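You operate a simulated robot arm through the tools that you are given. There is no shell and no other tool. Be economical: measure what you need, move in short steps, check, and stop when the job is done.

Carry out the task below with a simulated robot arm. There is one attempt and no reset: what you move stays moved.

Task
Put things in order on the free end of the island top. At the end: the orange packet (marked "WIPES") stands where the brown lint brush stood; the white travel adaptor stands where the orange packet stood; the green bottle (marked "CITRUS") is on the white dish; the purple air freshener stands where the green bottle stood; the brown lint brush stands where the purple air freshener stood; whatever was shut is shut again. Leave all else as you found it, and nothing knocked over.

The check looks at the end state, three seconds after you hand in, the way a careful person would. Anything else that was tipped, shoved, dropped, spilled or broken makes it a failure.

Robot
A 6-joint arm with a two-finger parallel gripper, fixed in place. Base frame: the origin is at the foot of the arm, x ahead of it, y to its left, z up; the work surface is at about z = 0. Lengths are in mm, angles in rad, forces in N, time in s.
With the tool pointing down near the work surface it reaches from about 180 to 460 mm from the base axis. Its first joint turns from -1.222 to 1.222 rad. Payload 1.9 kg.
Tool frame: the origin (TCP) lies between the finger pads and is the grasp point; the fingertips stand 23 mm ahead of it; z points along the fingers, y is the line along which they close. Largest opening 94 mm; finger width 38, thickness 10; the body of the gripper, 54 by 96 mm, starts 39 mm behind the TCP.
Orientation is that of the tool frame in the base frame, as a unit quaternion [x, y, z, w]. With the fingers straight down and closing along the base's y, the tool's x points along the base's -x, its y along +y and its z along -z.

Tools
- The arm moves only by the tool move_arm. Its argument "moves" is a list of rows, each a list of 7 numbers: the shift along the tool's x, y, z in units of 300 mm (1.0 is 300 mm), then the turn, a rotation vector about the tool's x, y, z in units of 120 degrees (1.0 is 120 degrees), then the opening in per cent of the stroke, from 0 (shut) to 100 (fully open). In form: [[x, y, z, wx, wy, wz, grip], ...]. A call has 1 to 12 rows; each row is the pose to reach, as a shift and turn from the pose commanded when the call began, along the tool's axes at that moment. A call with a number of a shift or a turn outside -1 to 1 is refused whole. Rows are played at 5 a second. More than 50 mm and 0.15 rad between two rows, or a gripper value outside its range, and nothing of the call is played. A pose out of reach is approached as far as the arm can. The call stops where the force on the tool passes 40 N (or 10 N more than at its start, if that is more) or the arm is blocked; 0.2 s more then pass. The fingers move at their own pace (about 108 mm/s each) and stop on an object; they squeeze with about 32 N. The grip force told is the motor's: it shows also when the fingers shut on nothing. Time passes only in rows, and 0.2 s behind the last, so rows that repeat a pose let the fingers close. It gives the time, the measured TCP pose, the force on the tool (base axes), the opening and the grip force at its end, in the units of the frame above (readings bear some noise), and new pictures: "pictures" is both (left out), scene, wrist or none.
- Cameras (640 x 400 px; columns grow to the right, rows downward): "scene" is fixed at [44.9, 313.8, 431.6]; the picture's right is [-0.89, -0.47, 0.00], its down [-0.23, 0.44, -0.87] and it looks along [0.40, -0.77, -0.50] (base axes); focal length 214 px, centre (320, 200). "wrist" rides on the gripper at [86, 16, -75] in the tool frame; the picture's right is [-0.18, 0.98, 0.00], its down [-0.58, -0.11, -0.81] and it looks along [-0.79, -0.15, 0.59] (tool axes); focal length 243 px, centre (320, 200).
- locate(camera, pixels): for up to 12 pixels [column, row] of the newest picture of that camera ("zoom" is the newest enlarged one), the place [x, y, z] in the base frame of the surface seen there, good to about 3 mm, but the place of the scene camera against the robot may be out by one fixed shift of up to 18 mm in any direction. It takes no simulated time.
- zoom(camera, box): a new picture of the part [left, top, right, bottom] of that camera's present view, enlarged. It takes no simulated time.
- finish_job(): hands the job in; it is judged then, once.

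Work in short steps. Measure before you move; look again where a grasp or a placing could have gone wrong, and mend it. You have 80 turns and 170 pictures in all, those below and enlarged ones among them. Open the gripper and draw the arm clear of the work before you hand the job in, unless the task says otherwise; then end with one line.

The tools are called after "Request:" as a command line: name --pt "numbers of a row" for each row, then --argument value for the rest, lists and objects as JSON in quotes. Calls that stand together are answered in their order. move_arm: Moves the arm, as the interface text tells. Its arguments: {"type":"object","properties":{"moves":{"type":"array"},"pictures":{"type":"string","enum":["both","scene","wrist","none"]}},"required":["moves"]} The other tools are called the same way: locate (camera, pixels) gives the place of the surface under pixels of a picture; zoom (camera, box) takes an enlarged picture of a part of a camera's view; finish_job () hands the job in.

At the start:

```text
t: 0.0
tcp_pos: [249.3, -121.2, 367.0]
tcp_rot: [0.0, 1.0, 0.001, 0.0]
force: [0.4, -0.6, -0.2]
width: 93.9
gripper_force: 0.1
```

scene: 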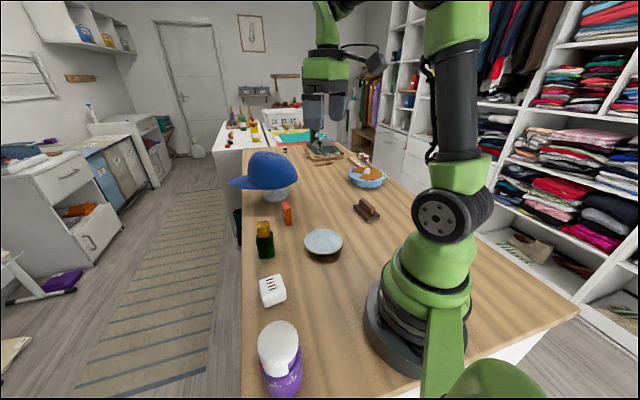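
wrist: 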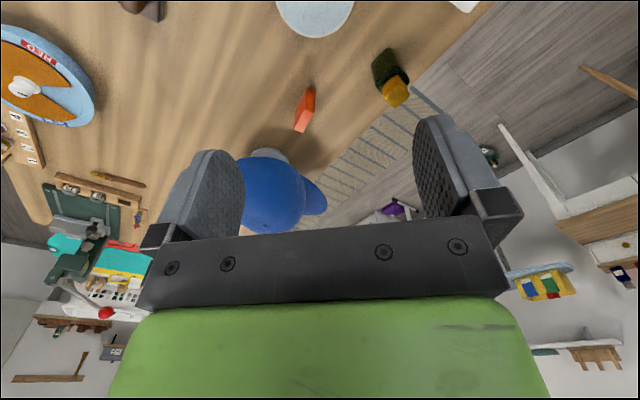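

I start by measuring: the scene shows air freshener (280,355), adaptor (272,290), bottle (265,240), packet (286,213), dish (323,242), brush (366,210).

Request:
zoom --camera "scene" --box '[220, 140, 420, 265]'

Request:
zoom --camera "scene" --box '[220, 260, 444, 400]'

Request:
locate --camera "scene" --pixels '[[278, 335], [272, 282], [272, 302], [264, 228], [265, 255], [287, 206], [287, 221], [323, 242], [367, 203], [367, 218], [350, 270], [310, 300]]'

Request:
locate --camera "wrist" --pixels '[[390, 65], [397, 93], [308, 95], [300, 125], [315, 10], [280, 200], [272, 155], [140, 5], [465, 3], [400, 30], [200, 120], [305, 150]]'

```text
3.20 times, centred on (320, 202) of scene
```

zoom: 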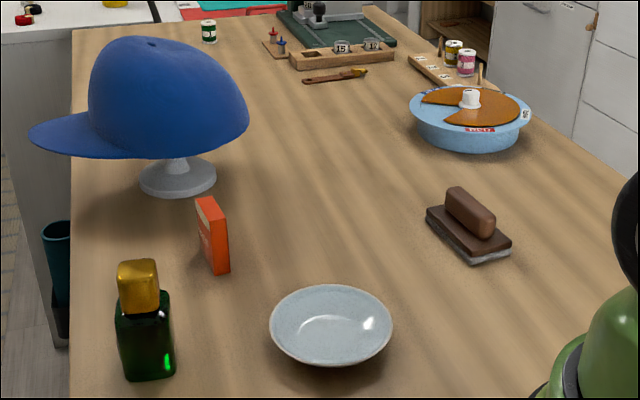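

```text
2.86 times, centred on (332, 330) of scene
```

zoom: 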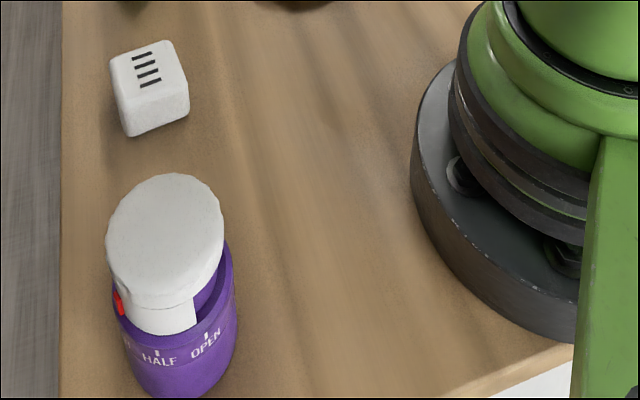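

```text
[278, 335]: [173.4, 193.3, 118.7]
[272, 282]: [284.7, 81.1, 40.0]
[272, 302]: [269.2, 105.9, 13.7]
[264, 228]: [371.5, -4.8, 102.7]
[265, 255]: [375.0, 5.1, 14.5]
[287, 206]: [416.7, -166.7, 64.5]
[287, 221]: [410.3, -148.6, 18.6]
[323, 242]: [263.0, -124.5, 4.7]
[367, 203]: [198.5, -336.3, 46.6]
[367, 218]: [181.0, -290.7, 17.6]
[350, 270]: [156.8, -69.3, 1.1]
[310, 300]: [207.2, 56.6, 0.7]
```

```text
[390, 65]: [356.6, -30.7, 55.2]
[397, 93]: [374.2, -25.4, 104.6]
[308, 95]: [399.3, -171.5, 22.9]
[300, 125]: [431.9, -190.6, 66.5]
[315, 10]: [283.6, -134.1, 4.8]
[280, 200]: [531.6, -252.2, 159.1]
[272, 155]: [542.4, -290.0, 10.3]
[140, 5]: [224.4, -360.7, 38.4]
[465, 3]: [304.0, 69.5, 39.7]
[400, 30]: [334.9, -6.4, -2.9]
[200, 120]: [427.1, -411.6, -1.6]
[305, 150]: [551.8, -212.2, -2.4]
```

Scene and wrist places differ a bit, so I'll rely on the wrist camera. I move to a viewing pose just behind the bottle (wrist (390,65)), keeping high.

Request:
move_arm --pt "-0.05 0.08 0.11 0 0 0 100" --pt "-0.1 0.16 0.22 0 0 0 100" --pt "-0.15 0.24 0.33 0 0 0 100" --pt "-0.2 0.33 0.44 0 0 0 100" --pt "-0.2 0.33 0.44 0 0 0 100"

```text
t: 1.2
tcp_pos: [308.0, -21.0, 235.6]
tcp_rot: [0.001, 1.0, 0.001, 0.001]
force: [0.5, -0.5, -0.7]
width: 94.4
gripper_force: 0.2
```

scene: 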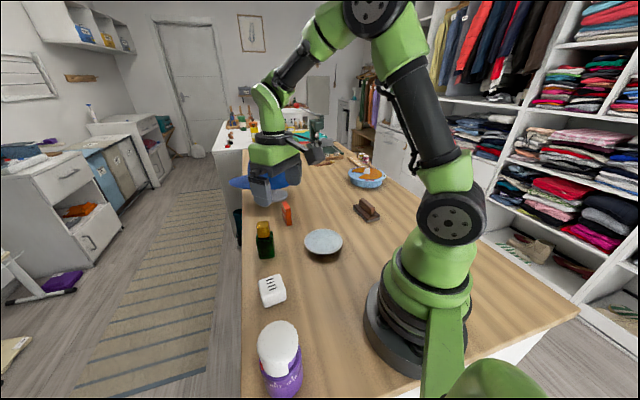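
wrist: 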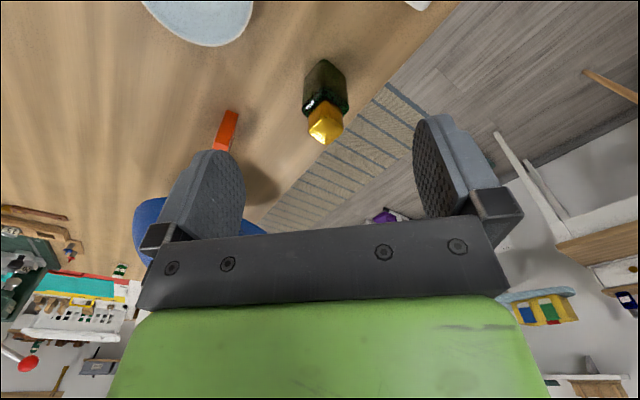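

The bottle is now at wrist (325,100), its cap at (325,125). I enlarge and measure it.

Request:
zoom --camera "wrist" --box '[240, 40, 400, 140]'

Request:
locate --camera "wrist" --pixels '[[322, 63], [306, 77], [344, 76], [306, 105], [348, 103], [312, 106], [341, 104], [311, 128], [341, 127], [326, 139], [325, 122], [325, 85]]'

Request:
locate --camera "scene" --pixels '[[264, 224], [257, 256], [274, 256], [265, 245], [258, 238], [273, 236]]'

```text
4.00 times, centred on (320, 90) of wrist
```

zoom: 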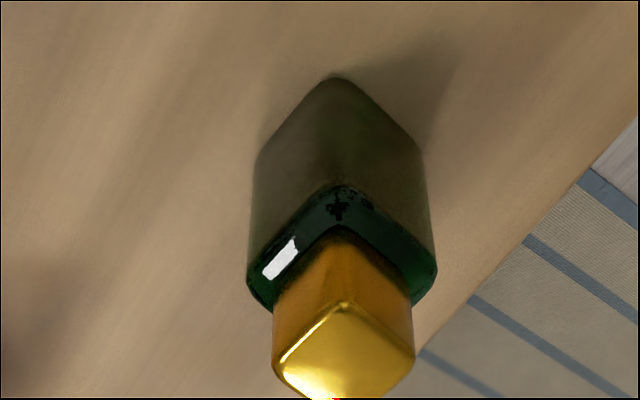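

```text
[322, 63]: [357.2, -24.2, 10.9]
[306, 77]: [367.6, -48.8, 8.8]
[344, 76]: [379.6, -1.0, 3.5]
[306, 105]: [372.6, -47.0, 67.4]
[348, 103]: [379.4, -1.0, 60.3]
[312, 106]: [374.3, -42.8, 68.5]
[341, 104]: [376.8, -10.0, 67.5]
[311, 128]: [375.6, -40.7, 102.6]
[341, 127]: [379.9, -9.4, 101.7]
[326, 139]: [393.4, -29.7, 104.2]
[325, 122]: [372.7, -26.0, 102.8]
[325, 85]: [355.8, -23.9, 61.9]
```

```text
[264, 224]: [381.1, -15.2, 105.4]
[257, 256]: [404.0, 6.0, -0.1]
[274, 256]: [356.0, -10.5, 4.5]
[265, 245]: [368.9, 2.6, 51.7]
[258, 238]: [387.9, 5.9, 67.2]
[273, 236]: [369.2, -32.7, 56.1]
```

The bottle is square, turned so its edges lie at about 37°/127°, centre ≈ (379,-25), body top z≈67, cap top z≈104. I turn the gripper by +36.6° (base) and stand above it at z≈150.

Request:
move_arm --pt "-0.047 -0.003 0.05 0 0 -0.061 100" --pt "-0.095 -0.006 0.1 0 0 -0.122 100" --pt "-0.142 -0.008 0.15 0 0 -0.183 100" --pt "-0.19 -0.011 0.2 0 0 -0.244 100" --pt "-0.237 -0.013 0.25 0 0 -0.305 100" --pt "-0.237 -0.013 0.25 0 0 -0.305 100"

```text
t: 2.6
tcp_pos: [378.9, -25.9, 161.5]
tcp_rot: [-0.315, 0.949, 0.0, 0.001]
force: [-0.4, -0.1, -0.4]
width: 94.0
gripper_force: 0.1
```

scene: 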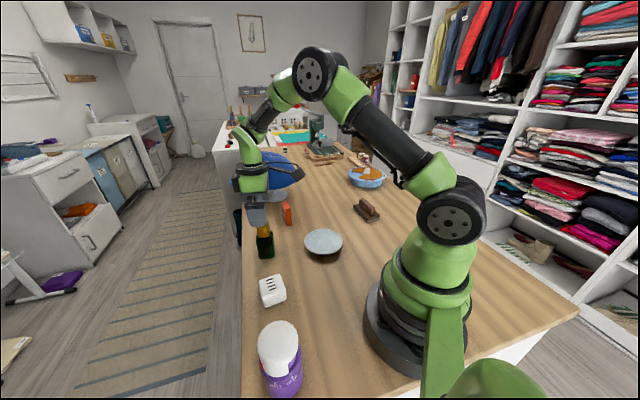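
wrist: 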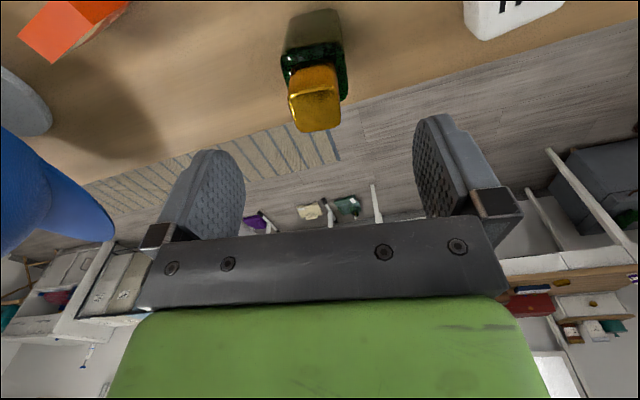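

The bottle's faces now look nearly square to the fingers; I enlarge to verify centring and alignment.

Request:
zoom --camera "wrist" --box '[240, 0, 400, 140]'

Request:
locate --camera "wrist" --pixels '[[292, 98], [337, 96], [299, 128], [338, 125], [316, 110], [284, 70], [345, 70], [285, 55], [343, 45]]'

```text
2.86 times, centred on (320, 70) of wrist
```

zoom: 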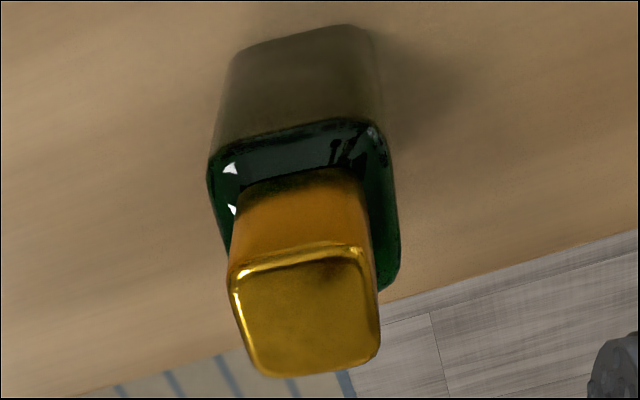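

```text
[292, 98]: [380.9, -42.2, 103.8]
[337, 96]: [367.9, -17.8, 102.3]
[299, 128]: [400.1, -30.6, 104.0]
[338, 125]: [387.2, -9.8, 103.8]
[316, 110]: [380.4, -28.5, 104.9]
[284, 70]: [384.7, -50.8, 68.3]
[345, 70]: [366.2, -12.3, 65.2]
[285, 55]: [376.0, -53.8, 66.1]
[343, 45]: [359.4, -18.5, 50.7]
```

Corners give centre ≈ (384,-26) and edge direction ≈ 118°. I correct by -8.6° and 5 mm and lower to z=71 (palm just above the cap).

Request:
move_arm --pt "-0.013 -0.01 0.0 0 0 0.036 100" --pt "-0.013 -0.01 0.0 0 0 0.072 100" --pt "-0.013 -0.01 0.1 0 0 0.072 100" --pt "-0.013 -0.01 0.18 0 0 0.072 100" --pt "-0.013 -0.01 0.24 0 0 0.072 100" --pt "-0.013 -0.01 0.28 0 0 0.072 100" --pt "-0.013 -0.01 0.301 0 0 0.072 100"

```text
t: 4.2
tcp_pos: [385.8, -25.6, 69.2]
tcp_rot: [-0.242, 0.97, 0.001, 0.001]
force: [0.1, 0.6, 1.1]
width: 94.0
gripper_force: 0.0
```

scene: 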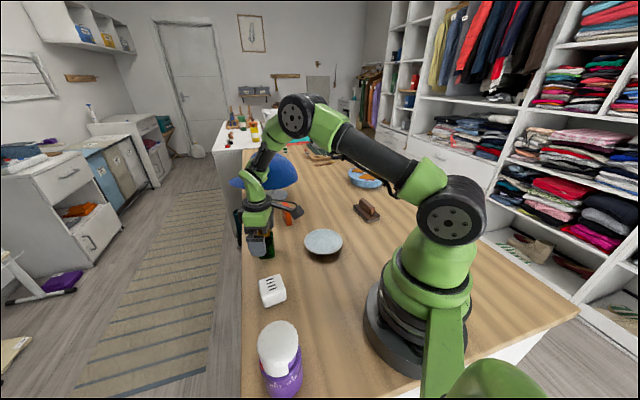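
wrist: 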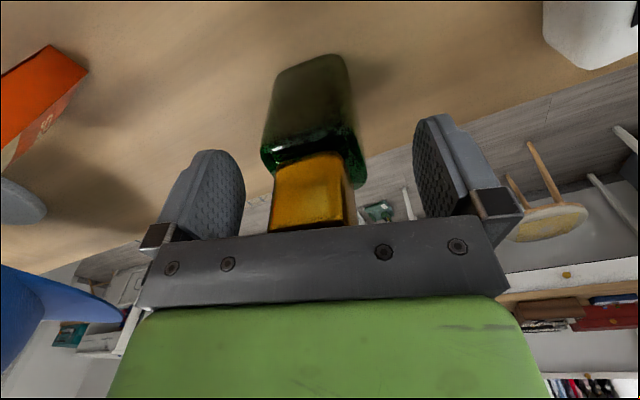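

The bottle stands between the fingers (body at (315,120)). I close slowly by repeating the pose, without lifting.

Request:
move_arm --pt "0 0 0 0 0 0 50" --pt "0 0 0 0 0 0 20" --pt "0 0 0 0 0 0 20" --pt "0 0 0 0 0 0 20" --pictures "wrist"

Request:
locate --camera "scene" --pixels '[[304, 242], [343, 242], [323, 230], [323, 258], [323, 240], [310, 242], [336, 242]]'

```text
t: 5.2
tcp_pos: [386.2, -24.7, 70.7]
tcp_rot: [-0.242, 0.97, 0.0, 0.001]
force: [0.7, 1.9, 0.7]
width: 44.7
gripper_force: 32.5
```

wrist: 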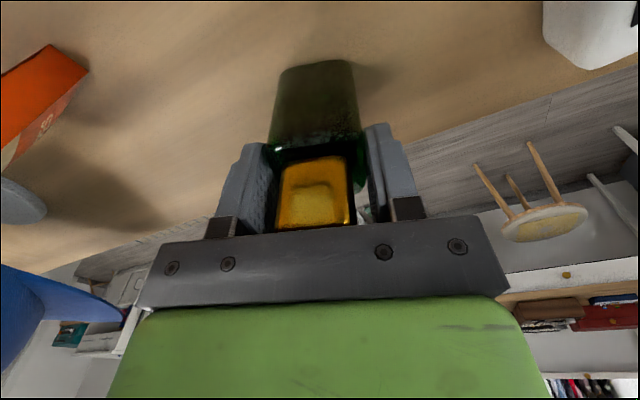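

```text
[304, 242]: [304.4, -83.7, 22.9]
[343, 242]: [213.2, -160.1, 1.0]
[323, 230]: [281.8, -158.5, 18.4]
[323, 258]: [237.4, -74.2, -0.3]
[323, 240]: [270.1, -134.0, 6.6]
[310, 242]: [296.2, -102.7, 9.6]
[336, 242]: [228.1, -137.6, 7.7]
```

Gripped at 44.7 mm with 32 N. I lift 130 mm, then swing back and turn to 90° so the wrist camera can see the dish beside the bottle.

Request:
move_arm --pt "0 0 -0.08 0 0 0 20" --pt "0 0 -0.2 0 0 0 20" --pt "0 0 -0.32 0 0 0 20" --pt "0 0 -0.43 0 0 0 20" --pt "0.135 0.048 -0.43 0 0 0.058 20" --pt "0.27 0.097 -0.43 0 0 0.117 20" --pt "0.405 0.145 -0.43 0 0 0.175 20" --pt "0.54 0.194 -0.43 0 0 0.234 20" --pt "0.54 0.194 -0.43 0 0 0.234 20"

```text
t: 7.2
tcp_pos: [214.1, -50.1, 198.2]
tcp_rot: [0.002, 1.0, 0.001, 0.001]
force: [0.1, 0.8, -3.5]
width: 44.7
gripper_force: 31.5
```

scene: 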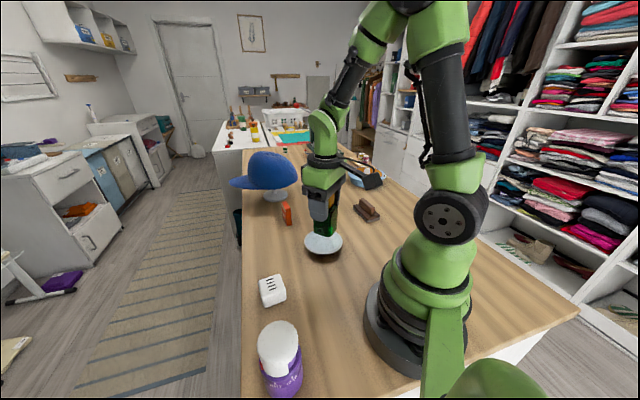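
wrist: 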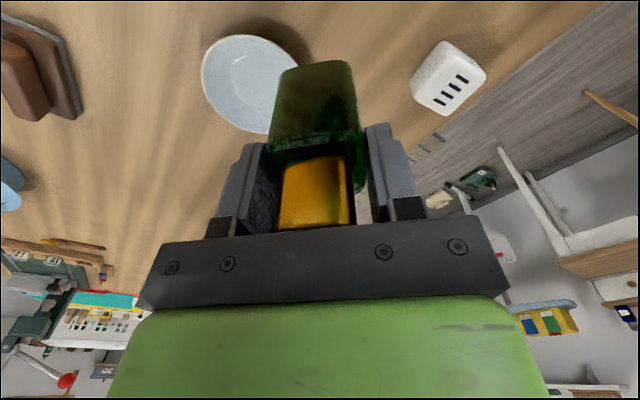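

The dish shows at wrist (201..~305, 35..133), the adaptor at (448,78), the brush at (35,60). I locate rim and floor points, plus the others.

Request:
locate --camera "wrist" --pixels '[[203, 75], [240, 37], [225, 41], [264, 132], [215, 108], [285, 55], [250, 85], [245, 70], [235, 124], [300, 62], [240, 85]]'

Request:
zoom --camera "wrist" --box '[180, 10, 340, 150]'

Request:
zoom --camera "wrist" --box '[400, 30, 500, 130]'

Request:
locate --camera "wrist" --pixels '[[437, 44], [484, 70], [466, 108], [413, 82], [452, 92], [411, 71], [438, 115], [0, 15], [30, 16], [62, 38], [79, 112], [50, 120]]'

```text
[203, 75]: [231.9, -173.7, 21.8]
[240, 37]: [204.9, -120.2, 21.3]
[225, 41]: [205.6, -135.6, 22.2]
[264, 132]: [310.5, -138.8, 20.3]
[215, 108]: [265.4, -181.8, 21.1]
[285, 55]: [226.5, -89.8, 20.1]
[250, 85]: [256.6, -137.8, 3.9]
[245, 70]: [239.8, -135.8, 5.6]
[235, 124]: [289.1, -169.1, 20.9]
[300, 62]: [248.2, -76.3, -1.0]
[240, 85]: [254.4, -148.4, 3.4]
```

```text
2.86 times, centred on (260, 80) of wrist
```

zoom: 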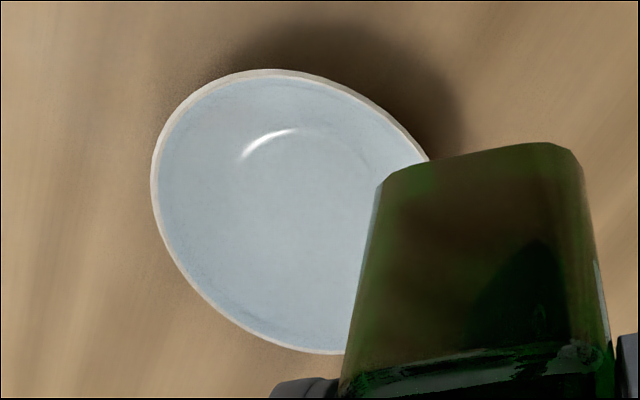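

```text
4.00 times, centred on (450, 80) of wrist
```

zoom: 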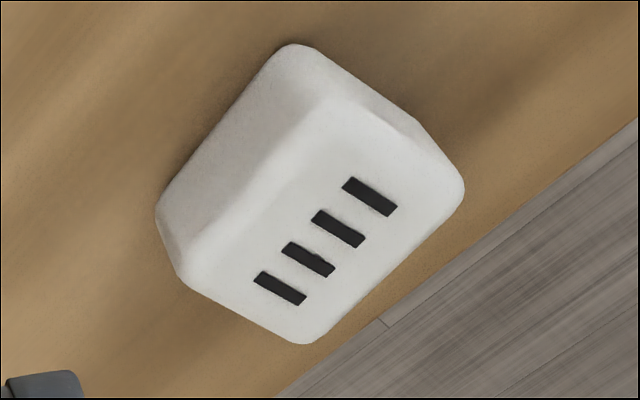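

```text
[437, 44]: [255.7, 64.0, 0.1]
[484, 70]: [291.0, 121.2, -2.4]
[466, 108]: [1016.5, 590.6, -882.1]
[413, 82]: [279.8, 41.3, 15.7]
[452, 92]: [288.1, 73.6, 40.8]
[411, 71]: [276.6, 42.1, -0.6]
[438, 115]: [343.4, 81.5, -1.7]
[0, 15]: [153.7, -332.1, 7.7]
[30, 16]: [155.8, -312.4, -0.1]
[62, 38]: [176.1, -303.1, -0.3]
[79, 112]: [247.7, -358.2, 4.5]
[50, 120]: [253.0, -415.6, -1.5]
```

Rim fit: dish centre ≈ (257.5,-128), radius 53, floor z≈4. I move over it and lower to about 8 mm above the floor.

Request:
move_arm --pt "-0.072 -0.13 0 0 0 0 20" --pt "-0.144 -0.26 0 0 0 0 20" --pt "-0.144 -0.26 0 0 0 0 20" --pt "-0.144 -0.26 0.12 0 0 0 20" --pt "-0.144 -0.26 0.24 0 0 0 20" --pt "-0.144 -0.26 0.33 0 0 0 20" --pt "-0.144 -0.26 0.377 0 0 0 20" --pt "-0.144 -0.26 0.377 0 0 0 20"

```text
t: 9.0
tcp_pos: [260.0, -127.0, 85.5]
tcp_rot: [0.0, 1.0, 0.001, 0.001]
force: [-0.7, 0.3, -3.2]
width: 44.6
gripper_force: 32.4
```

scene: 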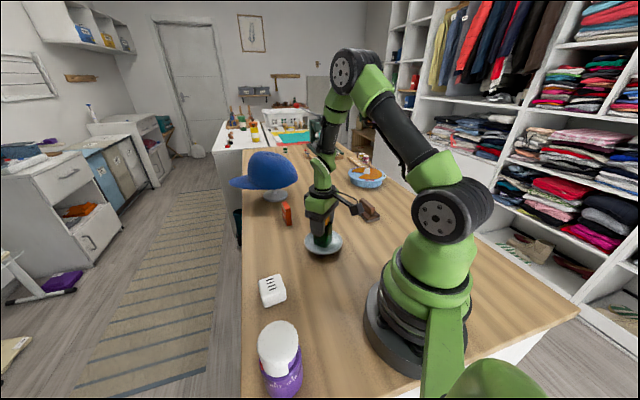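
wrist: 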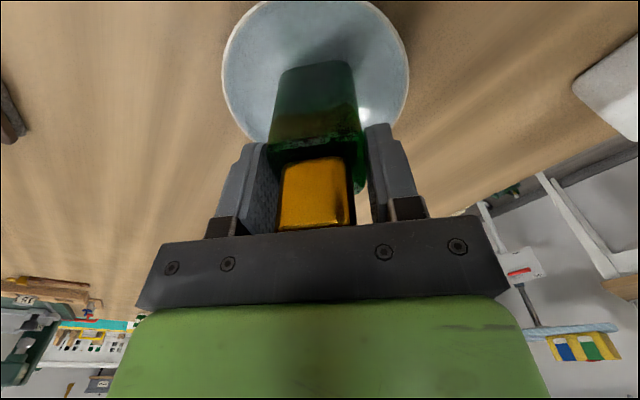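

The bottle is centred over the dish (base edge at (315,65) within rim 222..408). I lower 8 mm and read the force.

Request:
move_arm --pt "0.003 0 0.01 0 0 0 20" --pt "0.005 0 0.02 0 0 0 20" --pt "0.005 0 0.027 0 0 0 20" --pt "0.005 0 0.027 0 0 0 20" --pictures "wrist"

```text
t: 10.0
tcp_pos: [256.6, -127.9, 79.9]
tcp_rot: [0.001, 1.0, 0.001, 0.001]
force: [-0.3, 0.0, -3.8]
width: 44.5
gripper_force: 32.2
```

wrist: 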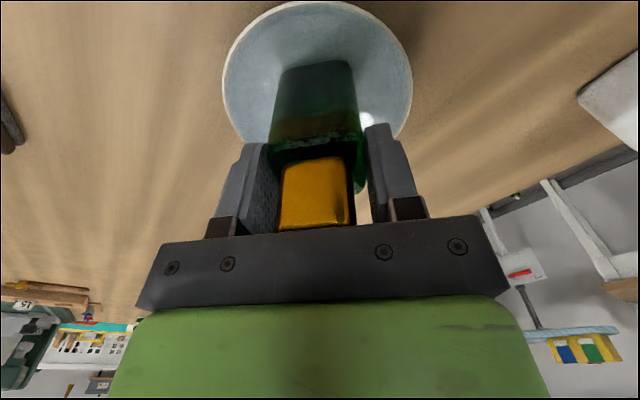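

No contact yet (force z -3.8). I go on down in ~1.5 mm steps.

Request:
move_arm --pt "0 0 0.005 0 0 0 20" --pt "0 0 0.009 0 0 0 20" --pt "0 0 0.009 0 0 0 20" --pictures "none"

```text
t: 10.8
tcp_pos: [255.7, -128.8, 75.8]
tcp_rot: [0.001, 1.0, 0.001, 0.0]
force: [-0.1, -0.4, -2.8]
width: 44.7
gripper_force: 31.9
```

Request:
move_arm --pt "0 0 0.004 0 0 0 20" --pt "0 0 0.008 0 0 0 20" --pt "0 0 0.008 0 0 0 20" --pictures "none"

```text
t: 11.6
tcp_pos: [256.3, -129.0, 73.5]
tcp_rot: [0.001, 1.0, 0.0, 0.002]
force: [-0.2, 4.3, 27.8]
width: 44.9
gripper_force: 31.6
```

Contact (27.8 N up). I ease up ~1.5 mm to unload, then open just a little way.

Request:
move_arm --pt "0 0 -0.004 0 0 0 20" --pt "0 0 -0.004 0 0 0 20" --pt "0 0 -0.004 0 0 0 52" --pt "0 0 -0.004 0 0 0 60" --pt "0 0 -0.004 0 0 0 70"

```text
t: 12.8
tcp_pos: [255.9, -128.4, 74.8]
tcp_rot: [0.001, 1.0, 0.0, 0.0]
force: [-0.4, -0.2, 0.6]
width: 65.7
gripper_force: 0.1
```

scene: 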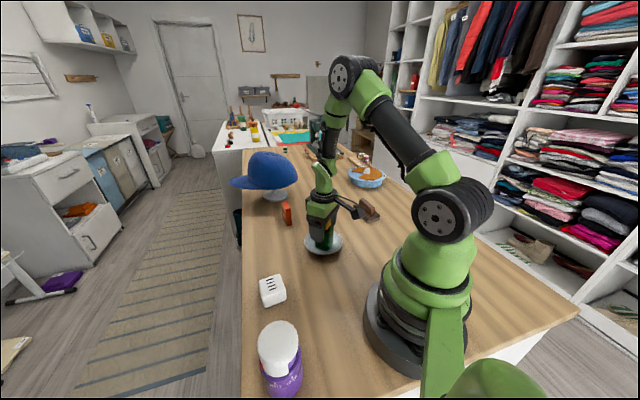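
wrist: 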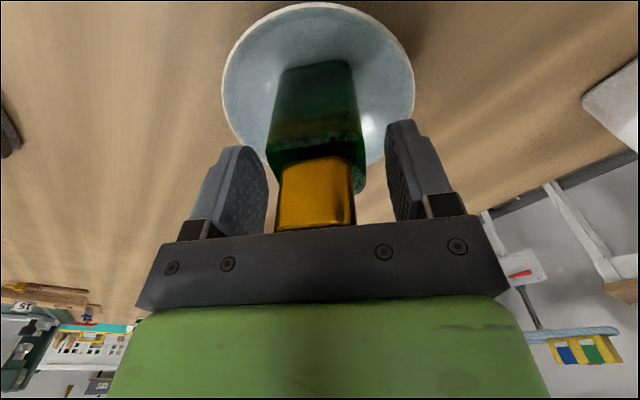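

Released upright. I raise straight up 150 mm, then swing over to a view of the air freshener, turning the tool radially (+46°).

Request:
move_arm --pt "0 0 -0.08 0 0 0 80" --pt "0 0 -0.22 0 0 0 100" --pt "0 0 -0.36 0 0 0 100" --pt "0 0 -0.5 0 0 0 100" --pt "0.05 0.13 -0.5 0 0 -0.054 100" --pt "0.1 0.26 -0.5 0 0 -0.109 100" --pt "0.15 0.39 -0.5 0 0 -0.163 100" --pt "0.2 0.52 -0.5 0 0 -0.218 100" --pt "0.25 0.65 -0.5 0 0 -0.272 100" --pt "0.3 0.78 -0.5 0 0 -0.327 100" --pt "0.353 0.913 -0.5 0 0 -0.383 100" --pt "0.353 0.913 -0.5 0 0 -0.383 100"

```text
t: 15.4
tcp_pos: [150.5, 145.4, 226.8]
tcp_rot: [-0.389, 0.921, 0.0, 0.001]
force: [-0.1, -0.3, -0.4]
width: 94.4
gripper_force: 0.1
```

scene: 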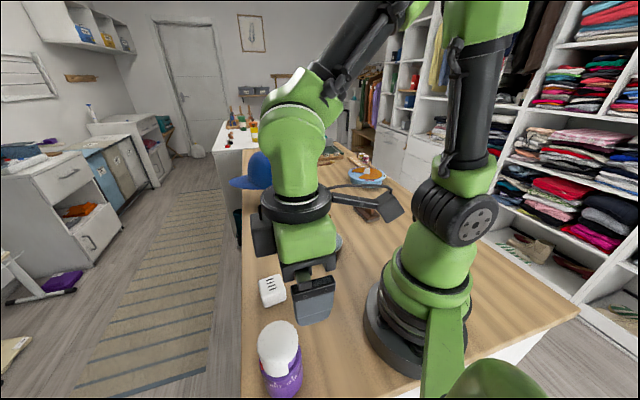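
wrist: 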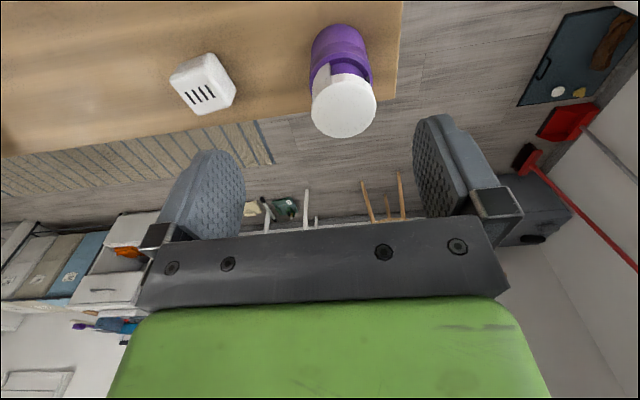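

The freshener is at wrist (340,80), adaptor at (205,83). I enlarge and measure both.

Request:
zoom --camera "wrist" --box '[270, 10, 430, 150]'

Request:
locate --camera "wrist" --pixels '[[311, 105], [375, 103], [343, 133], [343, 108], [342, 76], [338, 26], [311, 48], [367, 46], [340, 40], [312, 80], [369, 78], [341, 67]]'

Request:
zoom --camera "scene" --box '[240, 310, 320, 400]'

```text
2.86 times, centred on (350, 80) of wrist
```

zoom: 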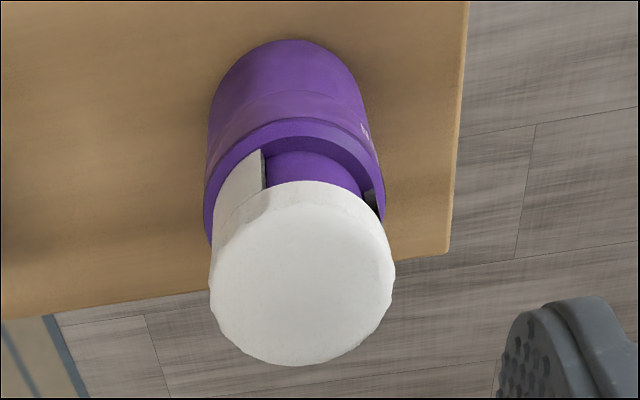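

```text
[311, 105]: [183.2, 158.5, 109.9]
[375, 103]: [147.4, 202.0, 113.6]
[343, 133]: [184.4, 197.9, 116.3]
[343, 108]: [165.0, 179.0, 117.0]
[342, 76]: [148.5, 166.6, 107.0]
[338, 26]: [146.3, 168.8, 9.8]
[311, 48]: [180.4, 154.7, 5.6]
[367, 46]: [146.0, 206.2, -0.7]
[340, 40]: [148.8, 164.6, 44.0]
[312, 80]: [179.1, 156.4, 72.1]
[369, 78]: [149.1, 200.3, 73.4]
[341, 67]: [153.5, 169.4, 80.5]
```

```text
4.44 times, centred on (280, 355) of scene
```

zoom: 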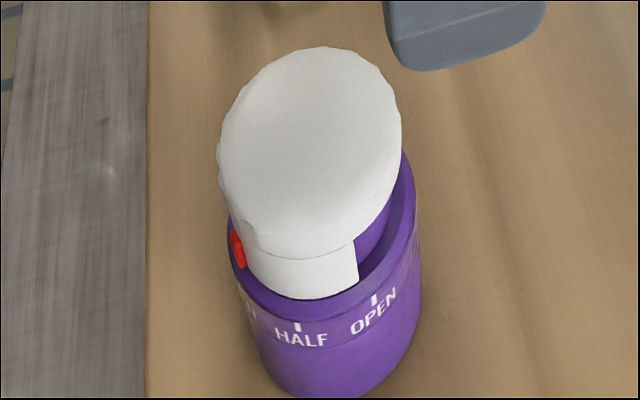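

The freshener: cap ≈57 mm wide to z≈117, purple body ≈60 mm wide up to z≈75-80, red pointer on "SHUT" facing ~+45°; centre ≈ (165.5,181). Closing along 136° avoids the pointer, and I'll grip the purple rim only. First I align above.

Request:
move_arm --pt "-0.06 0.023 0 0 0 0 100" --pt "-0.12 0.046 0 0 0 0 100" --pt "-0.12 0.046 0.12 0 0 0 100" --pt "-0.12 0.046 0.24 0 0 0 100" --pt "-0.12 0.046 0.24 0 0 0 100"

Request:
zoom --camera "wrist" --box '[220, 0, 440, 140]'

```text
t: 16.6
tcp_pos: [165.9, 179.3, 152.5]
tcp_rot: [-0.389, 0.921, 0.0, 0.002]
force: [0.4, -0.3, 0.4]
width: 94.0
gripper_force: 0.0
```

scene: 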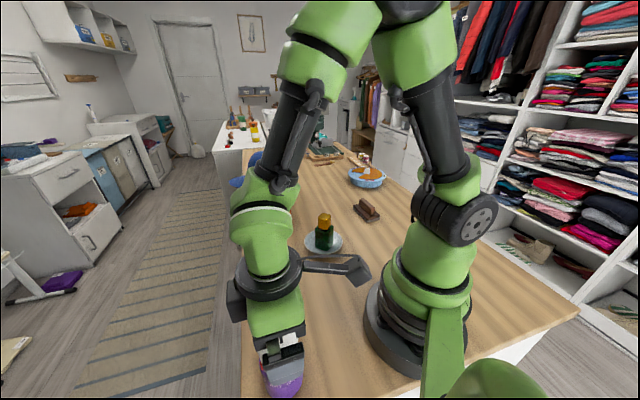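
wrist: 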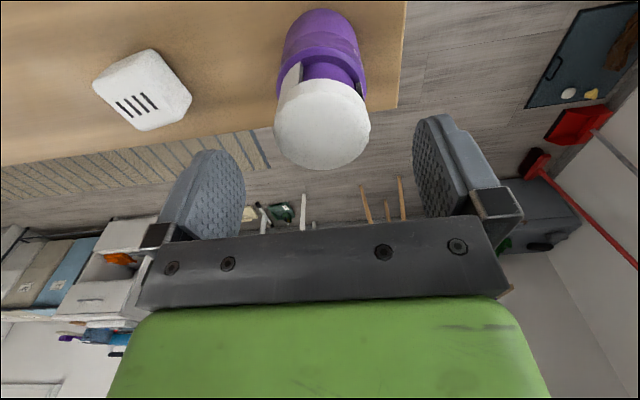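

```text
2.86 times, centred on (330, 70) of wrist
```

zoom: 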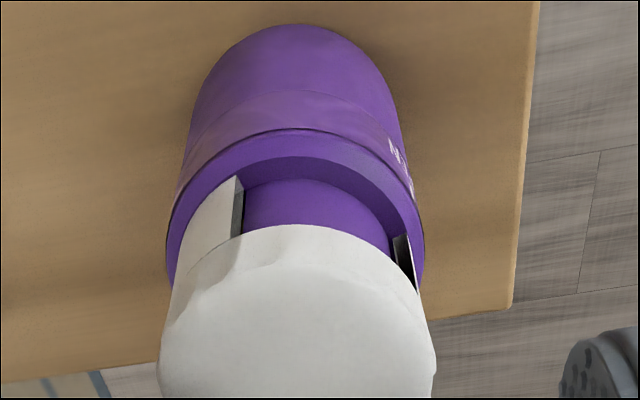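

I re-measure centre, rim height and widths from this closer view.

Request:
locate --camera "wrist" --pixels '[[275, 130], [369, 128], [322, 166], [320, 90], [322, 130], [279, 85], [367, 80], [320, 60], [320, 45], [320, 30], [284, 60], [360, 55]]'

```text
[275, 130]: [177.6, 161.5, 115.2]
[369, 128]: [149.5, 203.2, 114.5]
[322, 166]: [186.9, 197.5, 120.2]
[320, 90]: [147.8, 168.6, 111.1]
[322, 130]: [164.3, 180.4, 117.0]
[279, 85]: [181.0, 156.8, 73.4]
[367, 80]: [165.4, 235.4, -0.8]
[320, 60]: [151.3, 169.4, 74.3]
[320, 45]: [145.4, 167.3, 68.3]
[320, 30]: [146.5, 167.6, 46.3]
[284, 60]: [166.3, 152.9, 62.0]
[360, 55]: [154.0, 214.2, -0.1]
```

Rim top ≈ z 74, cap top ≈ 117-120, centre ≈ (166.5,183). I descend to z=83 with open fingers.

Request:
move_arm --pt "-0.01 0.007 0.06 0 0 0 100" --pt "-0.01 0.007 0.13 0 0 0 100" --pt "-0.01 0.007 0.19 0 0 0 100" --pt "-0.01 0.007 0.22 0 0 0 100" --pt "-0.01 0.007 0.232 0 0 0 100" --pt "-0.01 0.007 0.232 0 0 0 100"

Request:
zoom --camera "wrist" --box '[160, 0, 480, 230]'

```text
t: 18.0
tcp_pos: [167.1, 184.7, 83.4]
tcp_rot: [-0.389, 0.921, 0.001, 0.0]
force: [0.0, 0.2, -0.5]
width: 94.0
gripper_force: 0.1
```

scene: 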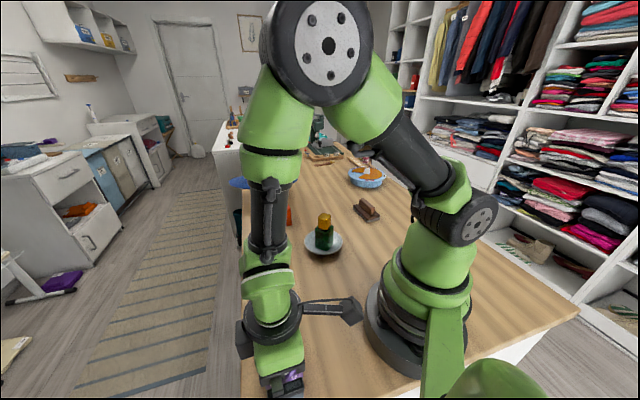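
wrist: 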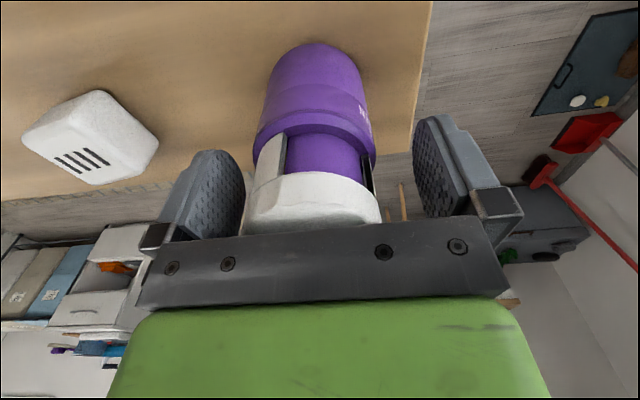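

```text
1.74 times, centred on (320, 115) of wrist
```

zoom: 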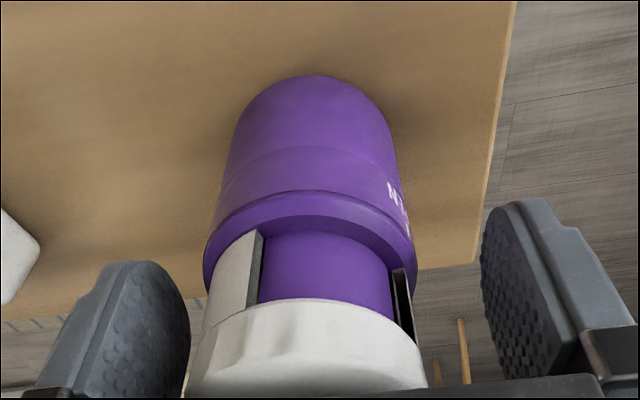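

Fingers straddle the rim evenly. I close in stages and check.

Request:
move_arm --pt "0 0 0 0 0 0 72" --pt "0 0 0 0 0 0 60" --pt "0 0 0 0 0 0 50" --pt "0 0 0 0 0 0 40" --pt "0 0 0 0 0 0 40" --pictures "wrist"

Request:
zoom --camera "wrist" --box '[160, 0, 480, 230]'

```text
t: 19.2
tcp_pos: [166.2, 185.4, 85.1]
tcp_rot: [-0.389, 0.921, 0.0, 0.0]
force: [-0.2, -0.2, -0.4]
width: 60.4
gripper_force: 32.3
```

wrist: 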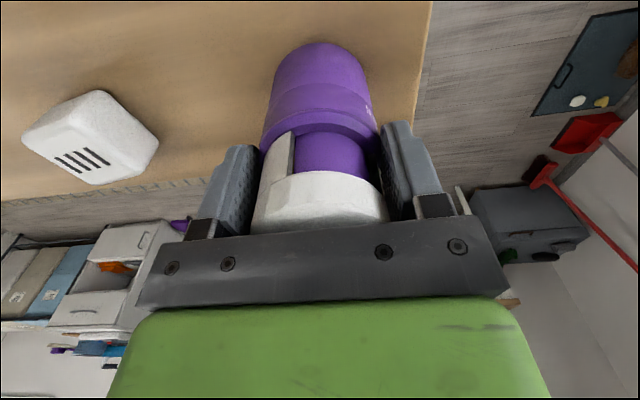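

```text
1.74 times, centred on (320, 115) of wrist
```

zoom: 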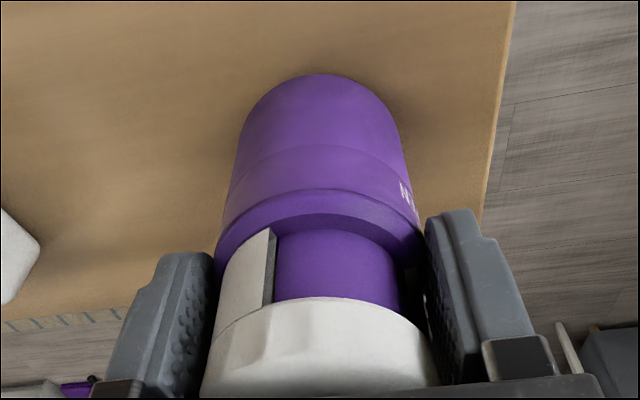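

Held at 60.4 mm on the purple rim. I lift straight up 20 mm first, look, and go on only if the body came along.

Request:
move_arm --pt "0 0 -0.02 0 0 0 40" --pt "0 0 -0.05 0 0 0 40" --pt "0 0 -0.07 0 0 0 40" --pt "0 0 -0.07 0 0 0 40"

```text
t: 20.2
tcp_pos: [165.3, 184.5, 105.1]
tcp_rot: [-0.389, 0.921, 0.0, 0.001]
force: [0.1, -0.1, -2.0]
width: 60.3
gripper_force: 31.8
```

scene: 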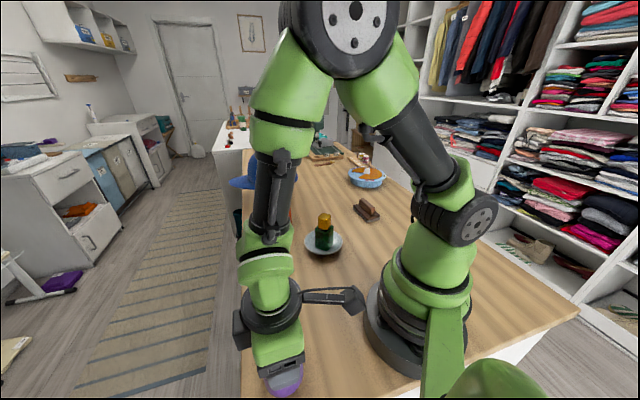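
wrist: 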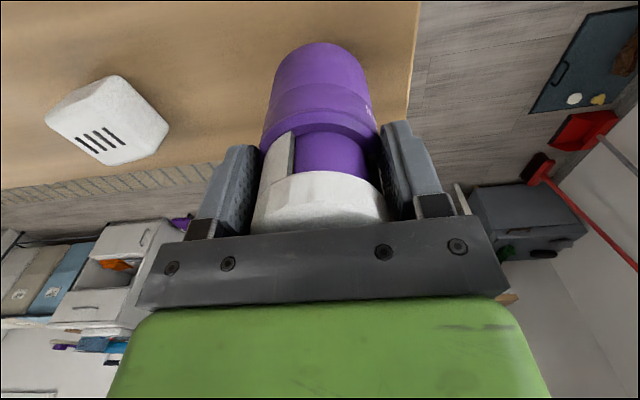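

It came along whole. I raise to z≈190 and swing toward the bottle's old place, turning back to 90°.

Request:
move_arm --pt "0 0 -0.14 0 0 0 40" --pt "0 0 -0.28 0 0 0 40" --pt "0 -0.1 -0.3 0 0 0.04 40" --pt "0 -0.22 -0.3 0 0 0.088 40" --pt "0 -0.34 -0.3 0 0 0.136 40" --pt "0 -0.46 -0.3 0 0 0.184 40" --pt "0 -0.58 -0.3 0 0 0.232 40" --pt "0 -0.7 -0.3 0 0 0.28 40" --pt "0 -0.82 -0.3 0 0 0.332 40" --pt "0 -0.95 -0.3 0 0 0.383 40" --pt "0 -0.95 -0.3 0 0 0.383 40"

```text
t: 22.6
tcp_pos: [371.2, -14.9, 194.9]
tcp_rot: [0.001, 1.0, 0.001, 0.0]
force: [-0.5, -0.3, -1.6]
width: 60.4
gripper_force: 32.2
```

scene: 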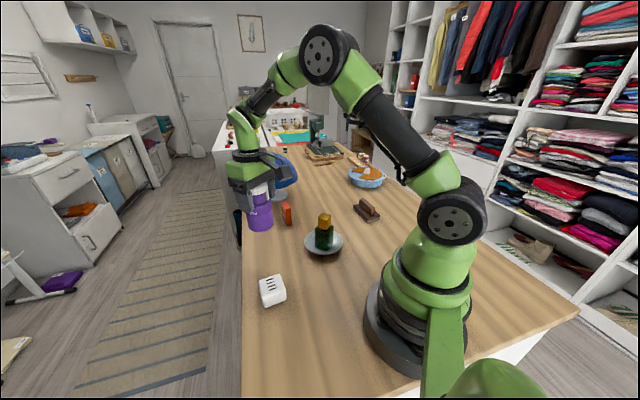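
wrist: 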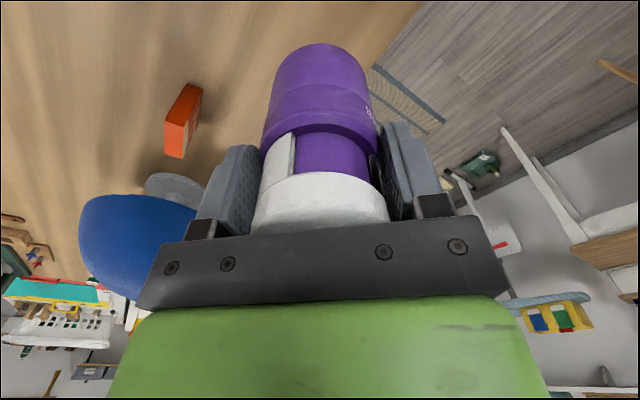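

I shift to (384,-26) and lower to ~z 94 (bottom ≈10 mm up).

Request:
move_arm --pt "-0.043 -0.037 0 0 0 0 40" --pt "-0.043 -0.037 0.1 0 0 0 40" --pt "-0.043 -0.037 0.22 0 0 0 40" --pt "-0.043 -0.037 0.3 0 0 0 40" --pt "-0.043 -0.037 0.335 0 0 0 40" --pt "-0.043 -0.037 0.335 0 0 0 40"

```text
t: 24.0
tcp_pos: [384.4, -25.6, 92.3]
tcp_rot: [0.001, 1.0, 0.0, 0.001]
force: [0.6, -0.6, -1.0]
width: 60.3
gripper_force: 32.0
```

scene: 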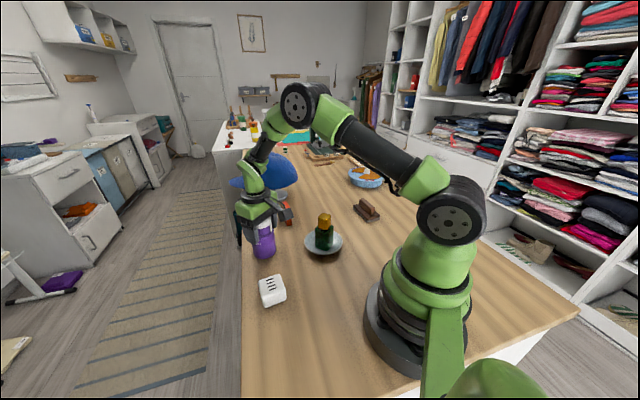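
wrist: 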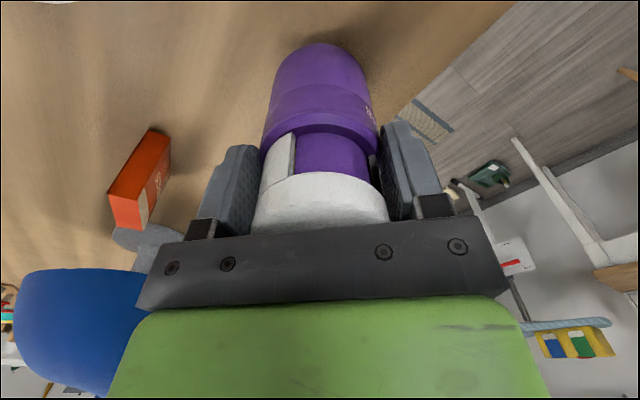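

All clear around. I lower in small steps until the base touches (expected z≈84).

Request:
move_arm --pt "0 0 0.01 0 0 0 40" --pt "0 0 0.018 0 0 0 40" --pt "0 0 0.022 0 0 0 40" --pt "0 0 0.025 0 0 0 40" --pt "0 0 0.025 0 0 0 40" --pictures "none"

```text
t: 25.2
tcp_pos: [383.7, -24.9, 86.7]
tcp_rot: [0.002, 1.0, 0.001, 0.002]
force: [0.2, -0.3, -1.5]
width: 60.4
gripper_force: 31.9
```

Request:
move_arm --pt "0 0 0.004 0 0 0 40" --pt "0 0 0.007 0 0 0 40" --pt "0 0 0.007 0 0 0 40" --pictures "none"

```text
t: 26.0
tcp_pos: [383.5, -25.9, 84.1]
tcp_rot: [0.001, 1.0, 0.001, 0.001]
force: [-1.3, 0.3, -1.1]
width: 60.3
gripper_force: 32.3
```

Request:
move_arm --pt "0 0 0.003 0 0 0 40" --pt "0 0 0.005 0 0 0 40" --pt "0 0 0.005 0 0 0 40" --pictures "none"

```text
t: 26.8
tcp_pos: [384.4, -24.8, 83.6]
tcp_rot: [0.002, 1.0, -0.001, 0.002]
force: [-6.9, -4.2, 19.8]
width: 60.3
gripper_force: 32.1
```

Contact at 20 N. I ease off 1 mm and open gently.

Request:
move_arm --pt "0 0 -0.003 0 0 0 40" --pt "0 0 -0.003 0 0 0 40" --pt "0 0 -0.003 0 0 0 70" --pt "0 0 -0.003 0 0 0 85" --pt "0 0 -0.003 0 0 0 95"

```text
t: 28.0
tcp_pos: [383.7, -24.5, 83.9]
tcp_rot: [0.001, 1.0, 0.001, 0.001]
force: [-0.3, 0.1, -0.3]
width: 89.1
gripper_force: 0.0
```

scene: 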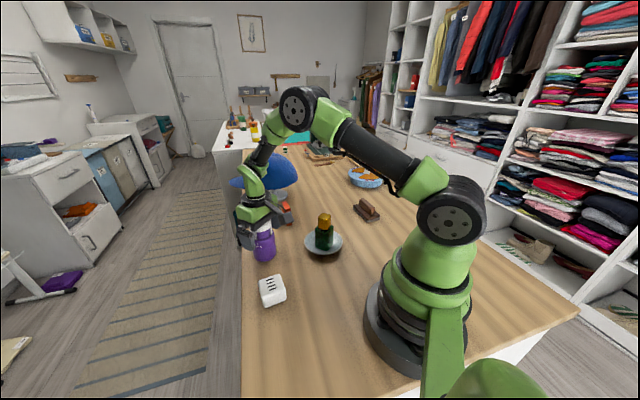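
wrist: 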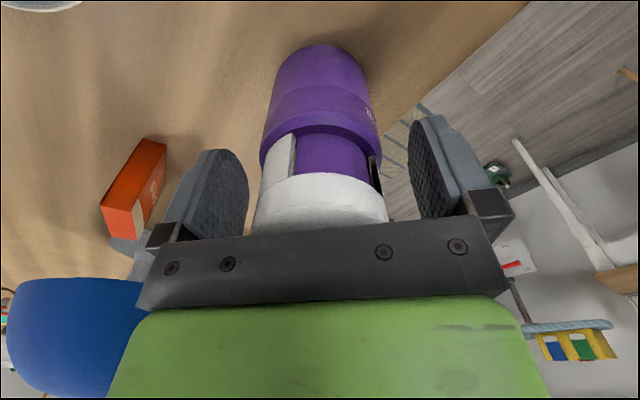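

Freshener stands free at the bottle's old place. I raise 150 mm and swing over to view the brush, turning -57°.

Request:
move_arm --pt "0 0 -0.08 0 0 0 100" --pt "0 0 -0.22 0 0 0 100" --pt "0 0 -0.36 0 0 0 100" --pt "0 0 -0.5 0 0 0 100" --pt "0.083 -0.108 -0.5 0 0 0.059 100" --pt "0.166 -0.217 -0.5 0 0 0.119 100" --pt "0.249 -0.325 -0.5 0 0 0.178 100" --pt "0.332 -0.433 -0.5 0 0 0.237 100" --pt "0.415 -0.542 -0.5 0 0 0.297 100" --pt "0.498 -0.65 -0.5 0 0 0.356 100" --pt "0.58 -0.758 -0.5 0 0 0.416 100" --pt "0.663 -0.867 -0.5 0 0 0.475 100"

```text
t: 30.6
tcp_pos: [183.1, -285.5, 232.2]
tcp_rot: [0.479, 0.878, 0.001, 0.001]
force: [-0.2, 0.9, -0.8]
width: 94.3
gripper_force: 0.1
```

scene: 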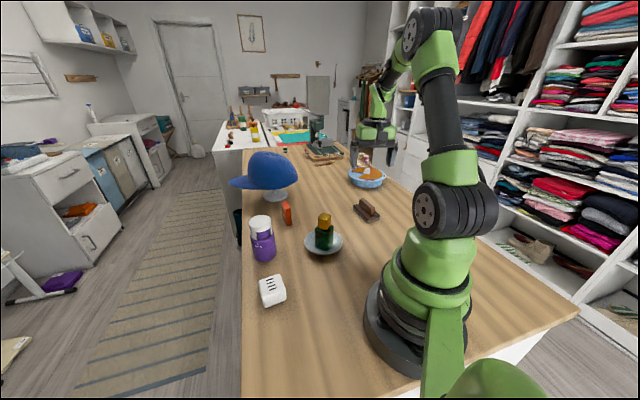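
wrist: 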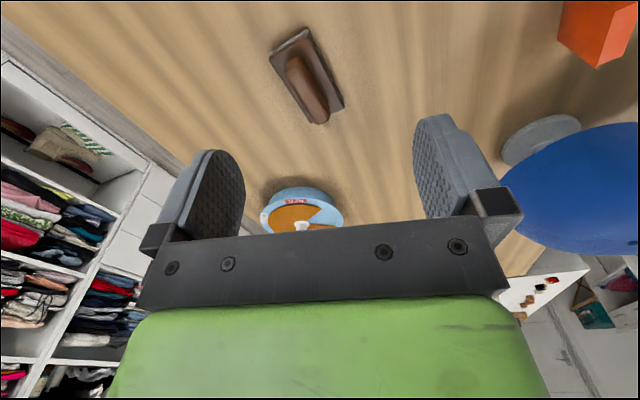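

The brush is at wrist (307,75). I enlarge and measure its base and handle.

Request:
zoom --camera "wrist" --box '[250, 15, 370, 135]'

Request:
locate --camera "wrist" --pixels '[[270, 55], [306, 30], [343, 100], [315, 122], [294, 60], [320, 115], [307, 88], [288, 66], [302, 58], [312, 118], [328, 112], [335, 80]]'

Request:
zoom --camera "scene" --box '[240, 180, 400, 310]'

```text
3.33 times, centred on (310, 75) of wrist
```

zoom: 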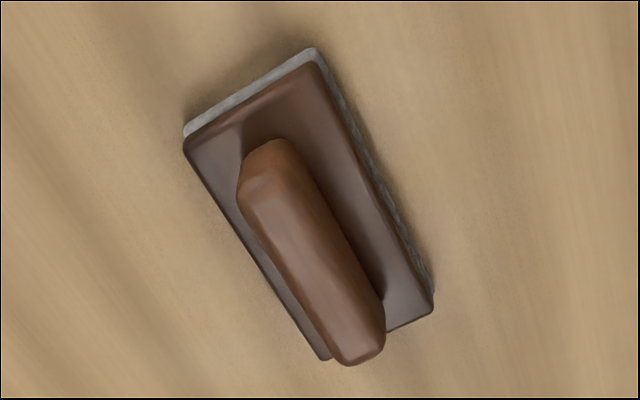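

```text
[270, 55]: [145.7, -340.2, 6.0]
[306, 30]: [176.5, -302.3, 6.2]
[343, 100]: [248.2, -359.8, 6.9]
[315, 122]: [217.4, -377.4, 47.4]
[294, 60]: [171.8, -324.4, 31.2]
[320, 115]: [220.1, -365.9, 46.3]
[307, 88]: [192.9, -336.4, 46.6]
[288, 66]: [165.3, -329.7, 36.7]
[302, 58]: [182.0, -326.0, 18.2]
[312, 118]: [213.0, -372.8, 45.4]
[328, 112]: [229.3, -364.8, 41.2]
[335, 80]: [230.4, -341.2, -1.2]
```

```text
3.08 times, centred on (320, 245) of scene
```

zoom: 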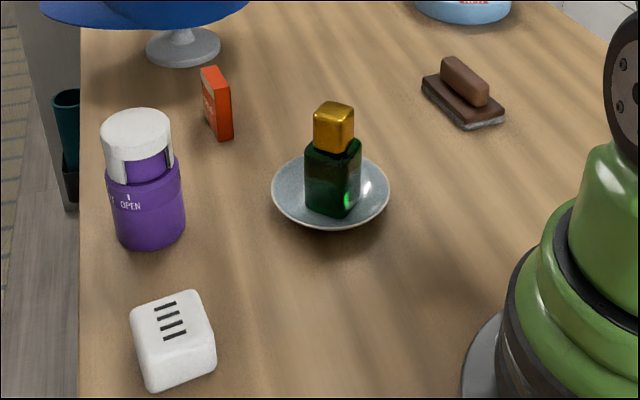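

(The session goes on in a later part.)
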